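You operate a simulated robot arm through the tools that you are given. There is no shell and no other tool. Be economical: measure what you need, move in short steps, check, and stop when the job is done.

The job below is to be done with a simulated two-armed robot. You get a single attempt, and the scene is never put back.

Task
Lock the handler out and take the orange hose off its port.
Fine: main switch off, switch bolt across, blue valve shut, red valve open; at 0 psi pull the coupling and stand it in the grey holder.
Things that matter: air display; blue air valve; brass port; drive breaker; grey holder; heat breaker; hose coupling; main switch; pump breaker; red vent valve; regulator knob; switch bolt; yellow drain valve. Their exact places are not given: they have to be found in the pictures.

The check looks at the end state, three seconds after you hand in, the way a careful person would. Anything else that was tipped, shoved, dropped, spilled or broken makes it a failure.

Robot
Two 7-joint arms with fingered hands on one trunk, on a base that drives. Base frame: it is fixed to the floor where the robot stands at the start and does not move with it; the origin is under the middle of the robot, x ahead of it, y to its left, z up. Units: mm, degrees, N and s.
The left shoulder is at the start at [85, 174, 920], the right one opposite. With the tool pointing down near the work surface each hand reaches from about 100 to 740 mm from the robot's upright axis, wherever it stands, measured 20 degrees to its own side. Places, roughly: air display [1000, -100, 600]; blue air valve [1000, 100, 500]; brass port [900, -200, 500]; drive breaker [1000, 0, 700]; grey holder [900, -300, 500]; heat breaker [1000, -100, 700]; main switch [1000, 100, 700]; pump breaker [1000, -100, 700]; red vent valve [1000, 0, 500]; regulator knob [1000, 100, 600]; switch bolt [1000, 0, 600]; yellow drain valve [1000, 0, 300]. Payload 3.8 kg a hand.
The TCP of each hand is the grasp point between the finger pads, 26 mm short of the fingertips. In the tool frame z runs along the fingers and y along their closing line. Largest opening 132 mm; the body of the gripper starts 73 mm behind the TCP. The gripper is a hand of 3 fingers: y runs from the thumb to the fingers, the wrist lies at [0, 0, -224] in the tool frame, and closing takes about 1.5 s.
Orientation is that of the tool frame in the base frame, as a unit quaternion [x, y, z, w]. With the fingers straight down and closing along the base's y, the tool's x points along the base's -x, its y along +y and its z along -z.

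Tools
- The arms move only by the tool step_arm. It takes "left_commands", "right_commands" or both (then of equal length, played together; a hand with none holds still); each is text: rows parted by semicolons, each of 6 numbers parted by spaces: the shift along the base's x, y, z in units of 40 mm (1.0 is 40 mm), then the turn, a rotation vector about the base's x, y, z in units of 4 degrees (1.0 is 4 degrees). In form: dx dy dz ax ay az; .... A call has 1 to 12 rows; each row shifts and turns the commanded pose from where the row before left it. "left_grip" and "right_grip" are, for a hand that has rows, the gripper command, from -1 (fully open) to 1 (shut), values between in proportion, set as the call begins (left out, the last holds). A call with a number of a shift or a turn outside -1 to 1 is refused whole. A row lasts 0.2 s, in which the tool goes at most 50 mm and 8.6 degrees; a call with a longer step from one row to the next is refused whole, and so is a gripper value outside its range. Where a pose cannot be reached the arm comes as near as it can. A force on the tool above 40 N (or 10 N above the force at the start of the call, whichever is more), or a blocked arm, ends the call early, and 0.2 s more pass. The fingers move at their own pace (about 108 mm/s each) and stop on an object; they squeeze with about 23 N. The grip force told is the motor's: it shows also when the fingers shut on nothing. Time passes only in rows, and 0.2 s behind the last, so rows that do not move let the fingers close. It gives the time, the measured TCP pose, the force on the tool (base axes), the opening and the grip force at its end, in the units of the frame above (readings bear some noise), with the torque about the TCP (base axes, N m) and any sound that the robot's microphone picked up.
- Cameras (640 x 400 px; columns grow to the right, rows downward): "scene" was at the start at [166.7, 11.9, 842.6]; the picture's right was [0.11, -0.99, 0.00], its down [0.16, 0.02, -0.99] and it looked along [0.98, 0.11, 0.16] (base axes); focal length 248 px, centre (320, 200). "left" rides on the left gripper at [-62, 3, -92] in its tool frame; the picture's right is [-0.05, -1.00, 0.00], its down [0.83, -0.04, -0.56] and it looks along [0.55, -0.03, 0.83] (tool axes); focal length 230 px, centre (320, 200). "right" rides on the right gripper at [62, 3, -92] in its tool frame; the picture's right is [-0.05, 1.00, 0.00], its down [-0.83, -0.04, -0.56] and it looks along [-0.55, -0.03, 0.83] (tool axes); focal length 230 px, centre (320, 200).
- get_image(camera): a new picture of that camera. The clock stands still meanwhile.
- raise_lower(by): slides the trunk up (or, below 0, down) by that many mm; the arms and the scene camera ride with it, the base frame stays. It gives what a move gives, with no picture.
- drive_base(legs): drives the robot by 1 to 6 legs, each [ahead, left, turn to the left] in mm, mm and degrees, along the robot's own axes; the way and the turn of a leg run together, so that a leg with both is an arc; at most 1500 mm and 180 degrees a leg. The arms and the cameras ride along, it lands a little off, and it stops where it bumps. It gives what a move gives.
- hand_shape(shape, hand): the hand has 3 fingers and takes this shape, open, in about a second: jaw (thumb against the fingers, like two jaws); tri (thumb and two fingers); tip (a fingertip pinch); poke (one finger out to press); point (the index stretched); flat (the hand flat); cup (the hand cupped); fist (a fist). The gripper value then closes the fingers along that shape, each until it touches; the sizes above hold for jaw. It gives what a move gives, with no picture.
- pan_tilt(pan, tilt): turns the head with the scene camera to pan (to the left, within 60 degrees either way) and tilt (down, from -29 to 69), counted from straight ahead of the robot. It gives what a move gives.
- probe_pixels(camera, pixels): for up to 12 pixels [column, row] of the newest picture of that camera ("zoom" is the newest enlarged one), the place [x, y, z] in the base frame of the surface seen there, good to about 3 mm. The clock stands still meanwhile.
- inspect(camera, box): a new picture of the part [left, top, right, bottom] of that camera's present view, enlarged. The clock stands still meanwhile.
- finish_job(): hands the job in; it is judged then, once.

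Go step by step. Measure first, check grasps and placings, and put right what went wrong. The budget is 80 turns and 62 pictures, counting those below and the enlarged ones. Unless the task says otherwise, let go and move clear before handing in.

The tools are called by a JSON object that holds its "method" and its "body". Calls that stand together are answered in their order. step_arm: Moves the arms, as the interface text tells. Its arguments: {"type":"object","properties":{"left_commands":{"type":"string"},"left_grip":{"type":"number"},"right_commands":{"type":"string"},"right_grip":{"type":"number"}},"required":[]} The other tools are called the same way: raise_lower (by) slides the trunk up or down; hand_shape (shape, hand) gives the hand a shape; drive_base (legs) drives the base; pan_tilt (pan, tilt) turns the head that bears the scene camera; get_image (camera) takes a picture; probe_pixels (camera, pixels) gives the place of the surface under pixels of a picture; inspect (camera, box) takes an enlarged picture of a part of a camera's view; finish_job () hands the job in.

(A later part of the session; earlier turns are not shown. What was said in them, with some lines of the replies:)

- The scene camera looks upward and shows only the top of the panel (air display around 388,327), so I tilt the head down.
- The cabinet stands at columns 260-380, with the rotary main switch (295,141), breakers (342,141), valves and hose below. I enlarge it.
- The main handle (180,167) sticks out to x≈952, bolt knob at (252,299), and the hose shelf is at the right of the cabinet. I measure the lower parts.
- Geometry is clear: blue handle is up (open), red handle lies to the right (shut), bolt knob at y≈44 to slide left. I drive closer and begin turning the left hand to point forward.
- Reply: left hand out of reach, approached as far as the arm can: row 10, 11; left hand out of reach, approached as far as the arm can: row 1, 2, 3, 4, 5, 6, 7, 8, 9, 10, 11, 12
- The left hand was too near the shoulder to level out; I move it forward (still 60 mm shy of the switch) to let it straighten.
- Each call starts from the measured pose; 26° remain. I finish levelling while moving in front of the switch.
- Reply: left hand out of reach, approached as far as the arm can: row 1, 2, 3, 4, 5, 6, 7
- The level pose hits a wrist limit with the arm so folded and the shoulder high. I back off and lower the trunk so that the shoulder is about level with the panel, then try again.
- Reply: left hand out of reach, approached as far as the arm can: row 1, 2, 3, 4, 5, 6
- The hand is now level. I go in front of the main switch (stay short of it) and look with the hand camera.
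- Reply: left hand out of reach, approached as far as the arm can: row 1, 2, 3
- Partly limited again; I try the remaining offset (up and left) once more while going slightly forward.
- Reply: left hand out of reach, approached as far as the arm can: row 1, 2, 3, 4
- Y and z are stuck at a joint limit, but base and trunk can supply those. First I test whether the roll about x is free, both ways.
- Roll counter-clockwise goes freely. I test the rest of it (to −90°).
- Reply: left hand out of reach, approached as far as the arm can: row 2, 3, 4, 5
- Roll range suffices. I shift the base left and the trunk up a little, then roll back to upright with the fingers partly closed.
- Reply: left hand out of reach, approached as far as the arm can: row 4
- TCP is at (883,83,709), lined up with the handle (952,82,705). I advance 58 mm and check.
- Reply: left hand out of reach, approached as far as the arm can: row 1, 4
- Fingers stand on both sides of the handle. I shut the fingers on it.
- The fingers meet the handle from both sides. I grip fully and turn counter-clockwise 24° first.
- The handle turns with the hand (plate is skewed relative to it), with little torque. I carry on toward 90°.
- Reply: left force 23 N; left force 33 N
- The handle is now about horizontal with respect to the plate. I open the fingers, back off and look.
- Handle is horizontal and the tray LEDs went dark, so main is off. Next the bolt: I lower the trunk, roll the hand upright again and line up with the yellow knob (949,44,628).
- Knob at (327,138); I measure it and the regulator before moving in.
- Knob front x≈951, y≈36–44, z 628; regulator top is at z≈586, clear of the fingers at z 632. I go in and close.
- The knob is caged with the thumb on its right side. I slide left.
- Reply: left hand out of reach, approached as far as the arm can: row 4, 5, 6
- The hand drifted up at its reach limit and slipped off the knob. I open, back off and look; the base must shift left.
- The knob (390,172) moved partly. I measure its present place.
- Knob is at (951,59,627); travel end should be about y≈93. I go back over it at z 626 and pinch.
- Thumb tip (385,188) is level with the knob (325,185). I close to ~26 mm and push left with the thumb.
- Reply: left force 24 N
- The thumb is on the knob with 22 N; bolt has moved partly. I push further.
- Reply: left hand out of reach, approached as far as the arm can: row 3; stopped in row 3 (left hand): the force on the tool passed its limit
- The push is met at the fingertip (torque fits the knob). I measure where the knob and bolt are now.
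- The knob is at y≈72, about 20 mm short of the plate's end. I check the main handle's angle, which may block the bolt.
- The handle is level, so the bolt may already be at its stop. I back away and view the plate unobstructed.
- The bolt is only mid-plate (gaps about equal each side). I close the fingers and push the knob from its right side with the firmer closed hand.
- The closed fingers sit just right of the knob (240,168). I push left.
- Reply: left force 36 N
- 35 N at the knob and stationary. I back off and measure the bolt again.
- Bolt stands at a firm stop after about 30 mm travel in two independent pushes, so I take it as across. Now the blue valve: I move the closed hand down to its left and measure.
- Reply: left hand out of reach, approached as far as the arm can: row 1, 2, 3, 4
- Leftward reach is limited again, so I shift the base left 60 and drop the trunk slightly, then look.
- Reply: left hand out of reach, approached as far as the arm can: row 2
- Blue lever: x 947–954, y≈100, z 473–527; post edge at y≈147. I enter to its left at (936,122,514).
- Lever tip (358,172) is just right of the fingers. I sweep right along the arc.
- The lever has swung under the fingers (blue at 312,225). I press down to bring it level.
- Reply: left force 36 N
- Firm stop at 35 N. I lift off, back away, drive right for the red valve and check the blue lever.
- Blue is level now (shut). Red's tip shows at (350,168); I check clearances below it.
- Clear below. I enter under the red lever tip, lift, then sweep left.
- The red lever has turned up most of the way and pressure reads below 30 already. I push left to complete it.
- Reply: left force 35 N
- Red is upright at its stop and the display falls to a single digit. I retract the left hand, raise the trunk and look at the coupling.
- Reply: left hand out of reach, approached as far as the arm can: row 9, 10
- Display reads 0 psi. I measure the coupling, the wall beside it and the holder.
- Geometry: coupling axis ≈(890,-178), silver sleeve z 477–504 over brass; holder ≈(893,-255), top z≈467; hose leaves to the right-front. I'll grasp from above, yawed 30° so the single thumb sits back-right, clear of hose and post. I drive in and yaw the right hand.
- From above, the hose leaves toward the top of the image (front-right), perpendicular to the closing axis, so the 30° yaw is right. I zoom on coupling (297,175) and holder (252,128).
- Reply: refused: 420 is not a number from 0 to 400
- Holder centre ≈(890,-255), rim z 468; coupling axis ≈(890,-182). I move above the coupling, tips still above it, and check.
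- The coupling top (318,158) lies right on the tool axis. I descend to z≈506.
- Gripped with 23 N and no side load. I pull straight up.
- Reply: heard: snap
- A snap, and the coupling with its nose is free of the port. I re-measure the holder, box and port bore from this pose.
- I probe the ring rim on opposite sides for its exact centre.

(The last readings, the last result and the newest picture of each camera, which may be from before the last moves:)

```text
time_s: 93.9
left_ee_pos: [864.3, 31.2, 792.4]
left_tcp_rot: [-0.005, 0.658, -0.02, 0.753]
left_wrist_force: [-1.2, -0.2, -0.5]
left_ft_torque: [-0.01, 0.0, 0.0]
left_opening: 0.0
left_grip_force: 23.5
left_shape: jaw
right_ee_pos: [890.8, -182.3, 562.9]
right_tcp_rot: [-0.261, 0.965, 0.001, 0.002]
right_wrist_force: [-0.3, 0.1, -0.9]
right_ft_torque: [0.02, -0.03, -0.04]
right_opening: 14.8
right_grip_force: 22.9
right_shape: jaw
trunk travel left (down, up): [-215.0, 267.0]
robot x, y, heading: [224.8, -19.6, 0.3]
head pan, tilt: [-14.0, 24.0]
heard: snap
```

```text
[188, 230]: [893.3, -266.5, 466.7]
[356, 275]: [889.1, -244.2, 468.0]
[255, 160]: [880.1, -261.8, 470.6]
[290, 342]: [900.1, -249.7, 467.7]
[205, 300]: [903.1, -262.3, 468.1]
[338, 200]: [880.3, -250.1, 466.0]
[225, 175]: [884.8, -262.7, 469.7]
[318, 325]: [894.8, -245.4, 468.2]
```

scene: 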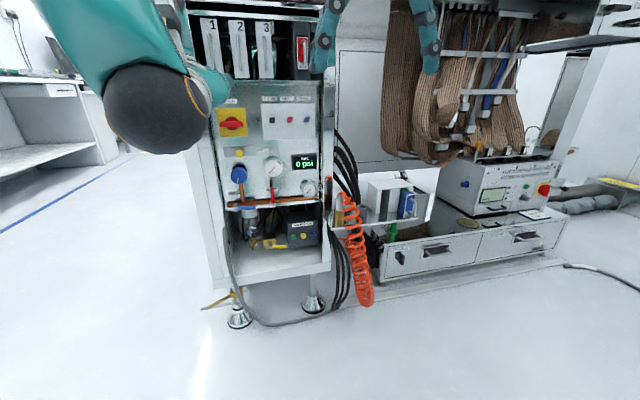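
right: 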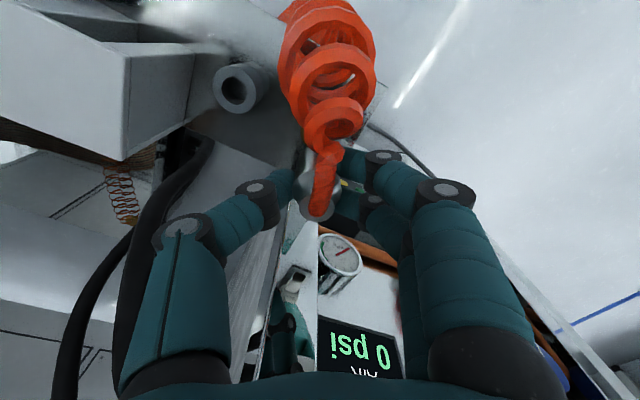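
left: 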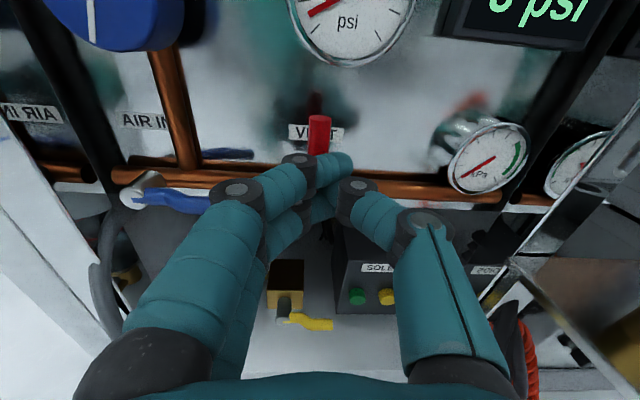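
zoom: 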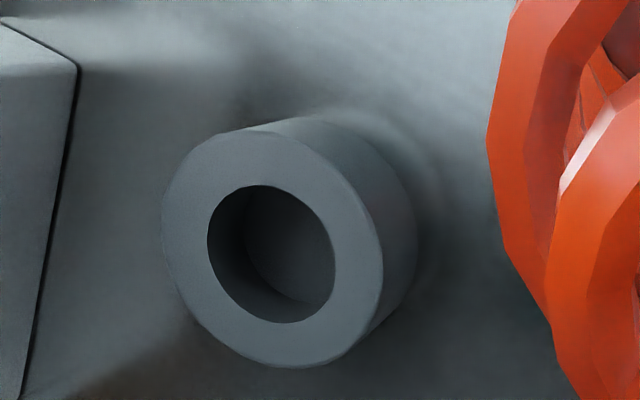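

Holder centre (890.7,-255.3). The box edge at y -296 is near the thumb, so I'd yaw 15° more there; I check the black cables' depth first.

{"method": "probe_pixels", "body": {"camera": "right", "pixels": [[195, 150], [165, 200], [120, 310], [70, 290], [205, 140]]}}

{"method": "step_arm", "body": {"right_commands": "0 -0.2 0.1 0 0 0;0 -0.3 0 0 0 0;0 -0.35 0 0 0 0.6;0 -0.35 0 0 0 0.9;0 -0.35 0 0 0 0.9;0 -0.27 0 0 0 0.9;0 0 0 0 0 0.4;0 0 0 0 0 0"}}

{"method": "get_image", "body": {"camera": "right"}}

{"method": "inspect", "body": {"camera": "scene", "box": [280, 140, 440, 240]}}

```text
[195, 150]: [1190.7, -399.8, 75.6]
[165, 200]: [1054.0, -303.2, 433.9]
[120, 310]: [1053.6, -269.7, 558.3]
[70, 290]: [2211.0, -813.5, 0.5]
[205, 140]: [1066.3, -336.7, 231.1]
```

```text
time_s: 95.7
left_ee_pos: [864.0, 31.1, 791.6]
left_tcp_rot: [-0.004, 0.658, -0.021, 0.753]
left_wrist_force: [0.4, -0.3, 0.3]
left_ft_torque: [0.0, 0.02, -0.02]
left_opening: 0.0
left_grip_force: 23.3
left_shape: jaw
right_ee_pos: [889.6, -256.1, 567.7]
right_tcp_rot: [-0.383, 0.924, 0.0, 0.001]
right_wrist_force: [-0.2, 0.0, -0.5]
right_ft_torque: [0.03, 0.02, 0.04]
right_opening: 15.4
right_grip_force: 23.2
right_shape: jaw
trunk travel left (down, up): [-215.0, 267.0]
robot x, y, heading: [225.3, -22.9, -0.1]
head pan, tilt: [-14.0, 24.0]
```

```text
10 pictures are left
```

right: 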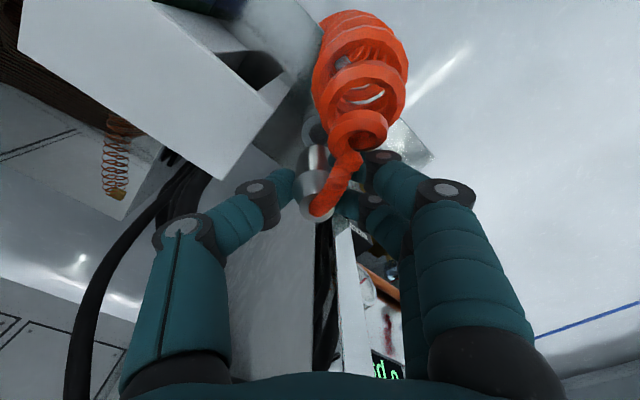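

```text
4.00 times, centred on (360, 190) of scene
```

zoom: 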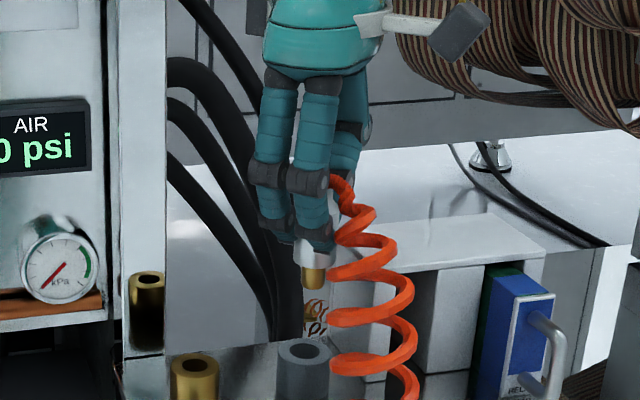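

The nose (312,278) hangs above the holder (303,352). I compare both with the same camera.

{"method": "probe_pixels", "body": {"camera": "zoom", "pixels": [[312, 278], [313, 252], [303, 343], [280, 352], [328, 352], [303, 364], [303, 385], [302, 278], [322, 278], [303, 350]]}}

```text
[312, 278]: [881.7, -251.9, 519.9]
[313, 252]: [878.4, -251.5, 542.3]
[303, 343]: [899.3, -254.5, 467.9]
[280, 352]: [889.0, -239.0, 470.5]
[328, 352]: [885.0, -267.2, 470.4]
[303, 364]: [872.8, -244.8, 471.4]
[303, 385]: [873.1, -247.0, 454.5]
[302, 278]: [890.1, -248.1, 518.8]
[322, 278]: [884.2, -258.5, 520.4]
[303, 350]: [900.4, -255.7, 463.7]
```

Nose centre (889,-253) and holder centre (890,-253) agree within a millimetre. I descend.

{"method": "step_arm", "body": {"right_commands": "0.02 0 -0.25 0 0 0;0 0 -0.25 0 0 0;0 0 -0.25 0 0 0;0 0 -0.25 0 0 0;0 0 -0.2 0 0 0;0 0 -0.15 0 0 0;0 0 0 0 0 0"}}

{"method": "inspect", "body": {"camera": "scene", "box": [280, 160, 440, 260]}}

```text
time_s: 97.3
left_ee_pos: [865.1, 31.2, 792.2]
left_tcp_rot: [-0.005, 0.658, -0.02, 0.753]
left_wrist_force: [-0.7, -0.1, 0.9]
left_ft_torque: [-0.02, -0.02, 0.03]
left_opening: 0.0
left_grip_force: 22.8
left_shape: jaw
right_ee_pos: [891.1, -254.9, 512.2]
right_tcp_rot: [-0.383, 0.924, 0.0, 0.001]
right_wrist_force: [-1.2, 0.8, -0.7]
right_ft_torque: [0.0, 0.04, -0.02]
right_opening: 15.2
right_grip_force: 23.2
right_shape: jaw
trunk travel left (down, up): [-215.0, 267.0]
robot x, y, heading: [226.5, -21.5, 0.2]
head pan, tilt: [-14.0, 24.0]
```

```text
4.00 times, centred on (360, 210) of scene
```

zoom: 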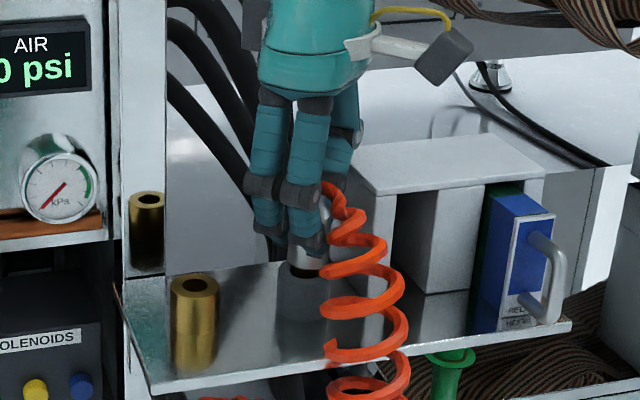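

The nose is going into the holder without resistance. I lower on until it seats.

{"method": "step_arm", "body": {"right_commands": "0 0 -0.1 0 0 0;0 0 -0.1 0 0 0;0 0 -0.1 0 0 0;0 0 -0.1 0 0 0;0 0 -0.1 0 0 0;0 0 0 0 0 0"}}

{"method": "inspect", "body": {"camera": "scene", "box": [320, 190, 400, 240]}}

```text
time_s: 98.5
left_ee_pos: [862.8, 31.5, 793.4]
left_tcp_rot: [-0.004, 0.658, -0.021, 0.753]
left_wrist_force: [0.2, 0.9, 0.1]
left_ft_torque: [0.04, 0.03, 0.0]
left_opening: 0.1
left_grip_force: 22.8
left_shape: jaw
right_ee_pos: [893.7, -254.4, 506.2]
right_tcp_rot: [-0.384, 0.923, -0.001, 0.007]
right_wrist_force: [-10.0, 0.2, 22.4]
right_ft_torque: [0.01, 0.33, 0.0]
right_opening: 17.6
right_grip_force: 23.1
right_shape: jaw
trunk travel left (down, up): [-215.0, 267.0]
robot x, y, heading: [226.4, -21.8, 0.2]
head pan, tilt: [-14.0, 24.0]
stopped in row 5 (right hand): the force on the tool passed its limit (the readings are from after the stop); the commanded pose is now the measured one
```

```text
8.00 times, centred on (360, 215) of scene
```

zoom: 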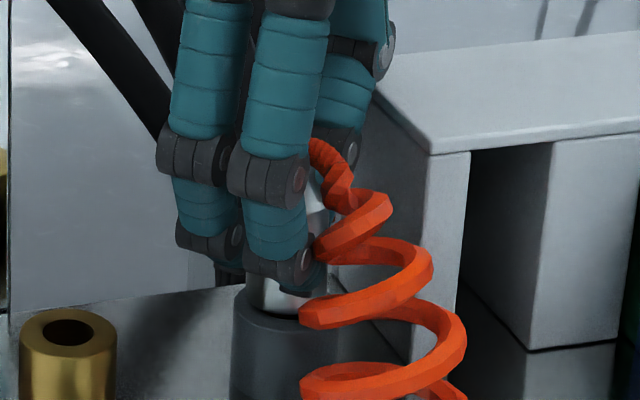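

The sleeve rests on the holder rim and the force went to 22–40 N, so it is seated. I open partly and check before lifting.

{"method": "step_arm", "body": {"right_commands": "0 0 0 0 0 0;0 0 0 0 0 0;0 0 0 0 0 0;0 0 0 0 0 0;0 0 0 0 0 0", "right_grip": 0.1}}

{"method": "inspect", "body": {"camera": "scene", "box": [320, 190, 400, 240]}}

```text
time_s: 99.7
left_ee_pos: [864.4, 32.8, 792.6]
left_tcp_rot: [-0.005, 0.658, -0.02, 0.753]
left_wrist_force: [-0.2, -0.2, 0.1]
left_ft_torque: [0.04, 0.02, 0.03]
left_opening: 0.0
left_grip_force: 22.8
left_shape: jaw
right_ee_pos: [894.0, -250.3, 501.4]
right_tcp_rot: [-0.385, 0.923, 0.001, 0.007]
right_wrist_force: [1.1, 23.5, -0.7]
right_ft_torque: [-0.49, 0.06, 0.86]
right_opening: 51.3
right_grip_force: 0.0
right_shape: jaw
trunk travel left (down, up): [-215.0, 267.0]
robot x, y, heading: [222.5, -23.1, 0.0]
head pan, tilt: [-14.0, 24.0]
```

```text
8.00 times, centred on (360, 215) of scene
```

zoom: 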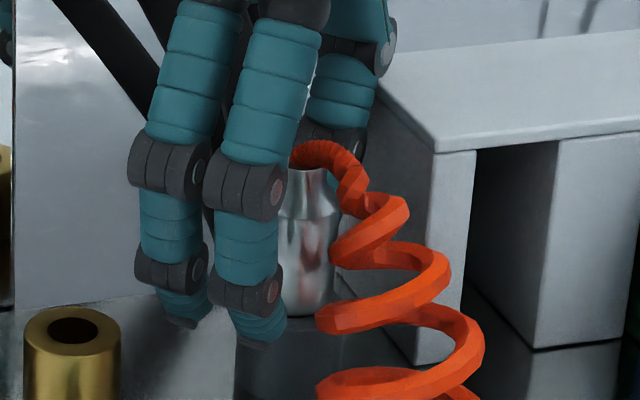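

The coupling stands seated, but the 23 N side force says the thumb presses the box. I close slightly to relieve it and shift left a hair, then check.

{"method": "step_arm", "body": {"right_commands": "0 0 0 0 0 0;0 0 0 0 0 0;0 0 0 0 0 0", "right_grip": 0.42}}

{"method": "get_image", "body": {"camera": "right"}}

```text
time_s: 100.5
left_ee_pos: [864.1, 31.3, 792.4]
left_tcp_rot: [-0.005, 0.657, -0.021, 0.754]
left_wrist_force: [0.6, -0.6, 0.2]
left_ft_torque: [0.03, -0.01, -0.04]
left_opening: 0.0
left_grip_force: 23.2
left_shape: jaw
right_ee_pos: [895.0, -252.4, 503.4]
right_tcp_rot: [-0.384, 0.923, -0.001, 0.007]
right_wrist_force: [9.3, 18.1, 8.8]
right_ft_torque: [-0.74, -0.17, 0.94]
right_opening: 36.9
right_grip_force: 0.2
right_shape: jaw
trunk travel left (down, up): [-215.0, 267.0]
robot x, y, heading: [220.1, -19.6, -0.1]
head pan, tilt: [-14.0, 24.0]
```

```text
5 pictures are left
```

right: 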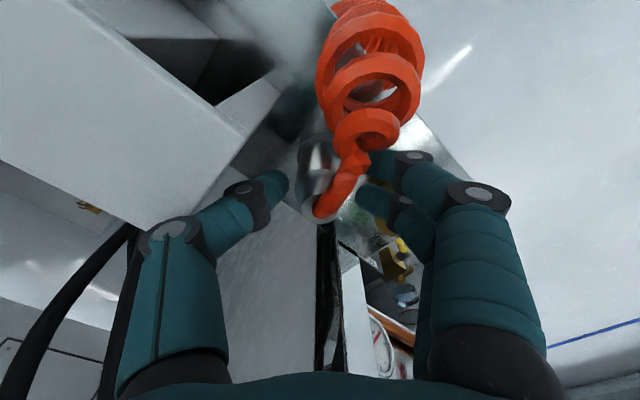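

Thumb joint touches the box edge (240,140). I ease 4 mm left to unload and lift straight up in small steps.

{"method": "step_arm", "body": {"right_commands": "0 0.1 0 0 0 0;0 0 0.1 0 0 0;0 0 0.2 0 0 0;0 0 0.3 0 0 0;0 0 0.4 0 0 0;0 0 0.5 0 0 0;0 0 0.6 0 0 0;0 0 0.6 0 0 0;0 0 0 0 0 0"}}

{"method": "inspect", "body": {"camera": "scene", "box": [280, 140, 440, 240]}}

{"method": "probe_pixels", "body": {"camera": "zoom", "pixels": [[380, 200], [300, 250]]}}

```text
time_s: 102.5
left_ee_pos: [864.6, 30.6, 792.6]
left_tcp_rot: [-0.005, 0.657, -0.021, 0.753]
left_wrist_force: [0.6, 0.3, 0.9]
left_ft_torque: [0.0, -0.02, 0.02]
left_opening: 0.0
left_grip_force: 23.2
left_shape: jaw
right_ee_pos: [894.0, -250.6, 607.4]
right_tcp_rot: [-0.383, 0.924, 0.0, 0.005]
right_wrist_force: [0.1, -0.3, -0.4]
right_ft_torque: [-0.02, -0.01, -0.02]
right_opening: 38.5
right_grip_force: 0.2
right_shape: jaw
trunk travel left (down, up): [-215.0, 267.0]
robot x, y, heading: [227.1, -21.4, 0.2]
head pan, tilt: [-14.0, 24.0]
```

```text
4.00 times, centred on (360, 190) of scene
```

zoom: 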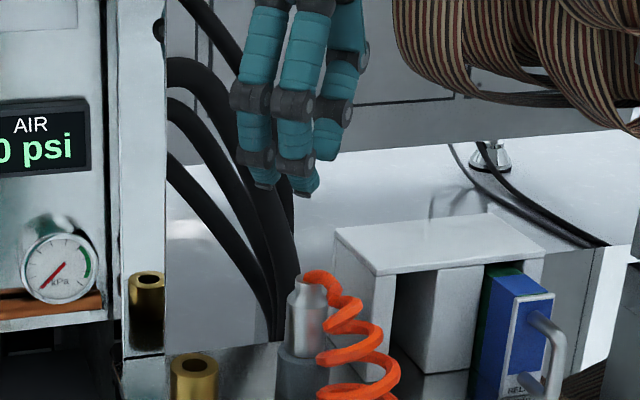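

```text
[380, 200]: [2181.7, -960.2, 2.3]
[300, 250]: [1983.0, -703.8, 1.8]
```

The coupling stands in the holder, and the box corner (372,275) and blue handle (553,297) are where they were before. I back away with everything and check the whole scene.

{"method": "step_arm", "body": {"right_commands": "0 0 0.8 0 0 0;0 0 0.8 0 0 0;-0.5 0 0.5 0 0 0;-0.8 0 0 0 0 0;-0.8 0 0 0 0 0;-0.8 0 0 0 0 0"}}

{"method": "drive_base", "body": {"legs": [[-250, 0, 0]]}}

{"method": "inspect", "body": {"camera": "scene", "box": [190, 70, 430, 220]}}

```text
time_s: 103.9
left_ee_pos: [864.7, 31.3, 792.4]
left_tcp_rot: [-0.004, 0.658, -0.021, 0.753]
left_wrist_force: [0.1, -0.2, 0.3]
left_ft_torque: [-0.03, -0.02, 0.01]
left_opening: 0.0
left_grip_force: 23.1
left_shape: jaw
right_ee_pos: [777.1, -250.6, 693.2]
right_tcp_rot: [-0.382, 0.924, -0.001, 0.006]
right_wrist_force: [0.6, -0.2, -0.8]
right_ft_torque: [0.03, -0.01, 0.0]
right_opening: 38.1
right_grip_force: 0.1
right_shape: jaw
trunk travel left (down, up): [-215.0, 267.0]
robot x, y, heading: [220.5, -19.6, 0.2]
head pan, tilt: [-14.0, 24.0]
```

```text
time_s: 105.7
left_ee_pos: [617.1, 32.1, 792.6]
left_tcp_rot: [-0.006, 0.658, -0.019, 0.753]
left_wrist_force: [-0.6, 0.4, 0.7]
left_ft_torque: [-0.01, 0.02, -0.03]
left_opening: 0.0
left_grip_force: 23.4
left_shape: jaw
right_ee_pos: [534.6, -249.3, 692.9]
right_tcp_rot: [-0.385, 0.923, 0.0, 0.006]
right_wrist_force: [-0.9, -0.3, 0.9]
right_ft_torque: [0.02, -0.02, -0.04]
right_opening: 38.2
right_grip_force: 0.1
right_shape: jaw
trunk travel left (down, up): [-215.0, 267.0]
robot x, y, heading: [-22.5, -22.4, 0.6]
head pan, tilt: [-14.0, 24.0]
```

```text
2.67 times, centred on (310, 145) of scene
```

zoom: 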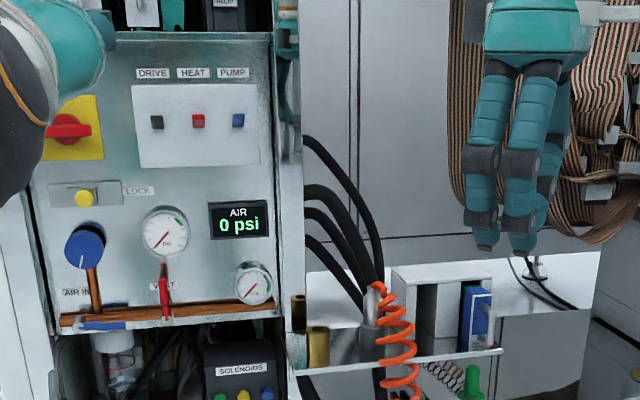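

All looks right at 0 psi with coupling standing. One close look at the bolt, switch and regulator mark.

{"method": "inspect", "body": {"camera": "scene", "box": [190, 100, 270, 200]}}

```text
4.00 times, centred on (230, 150) of scene
```

zoom: 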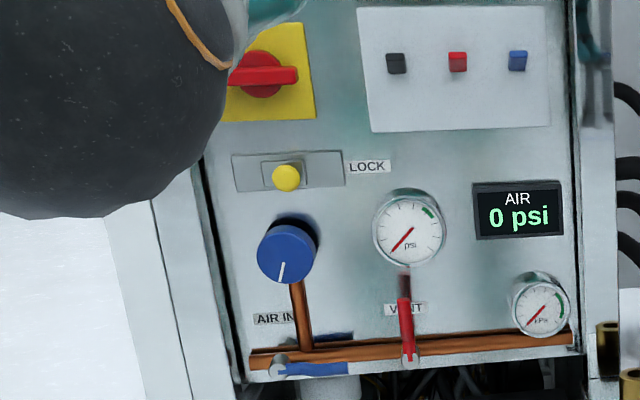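

Main switch level, bolt at its stop, blue valve shut, red valve open, 0 psi, breakers and regulator untouched, and the coupling stands in the grey holder. I hand in.

{"method": "finish_job", "body": {}}

```text
The job is handed in.
```

The handler is locked out and the orange hose is off its port; the job is handed in, with one doubt about the bolt.

- **Main switch:** it is off, with the handle level and the tray lights dark.
- **Switch bolt:** it slid about 30 mm and met a firm stop at 35–40 N, the same place on two separate pushes. It ended about 23 mm short of the plate's left end. I took that as fully across, but could not confirm it.
- **Valves:** blue is shut, red is open, and the air display reads 0 psi.
- **Hose coupling:** it came off the brass port with a snap at 0 psi and now stands in the grey holder.
- **Surroundings:** while opening, the right thumb pressed the white box beside the holder with about 23 N. Pictures before and after show no visible shift. The breakers, regulator knob and yellow drain valve were left alone.
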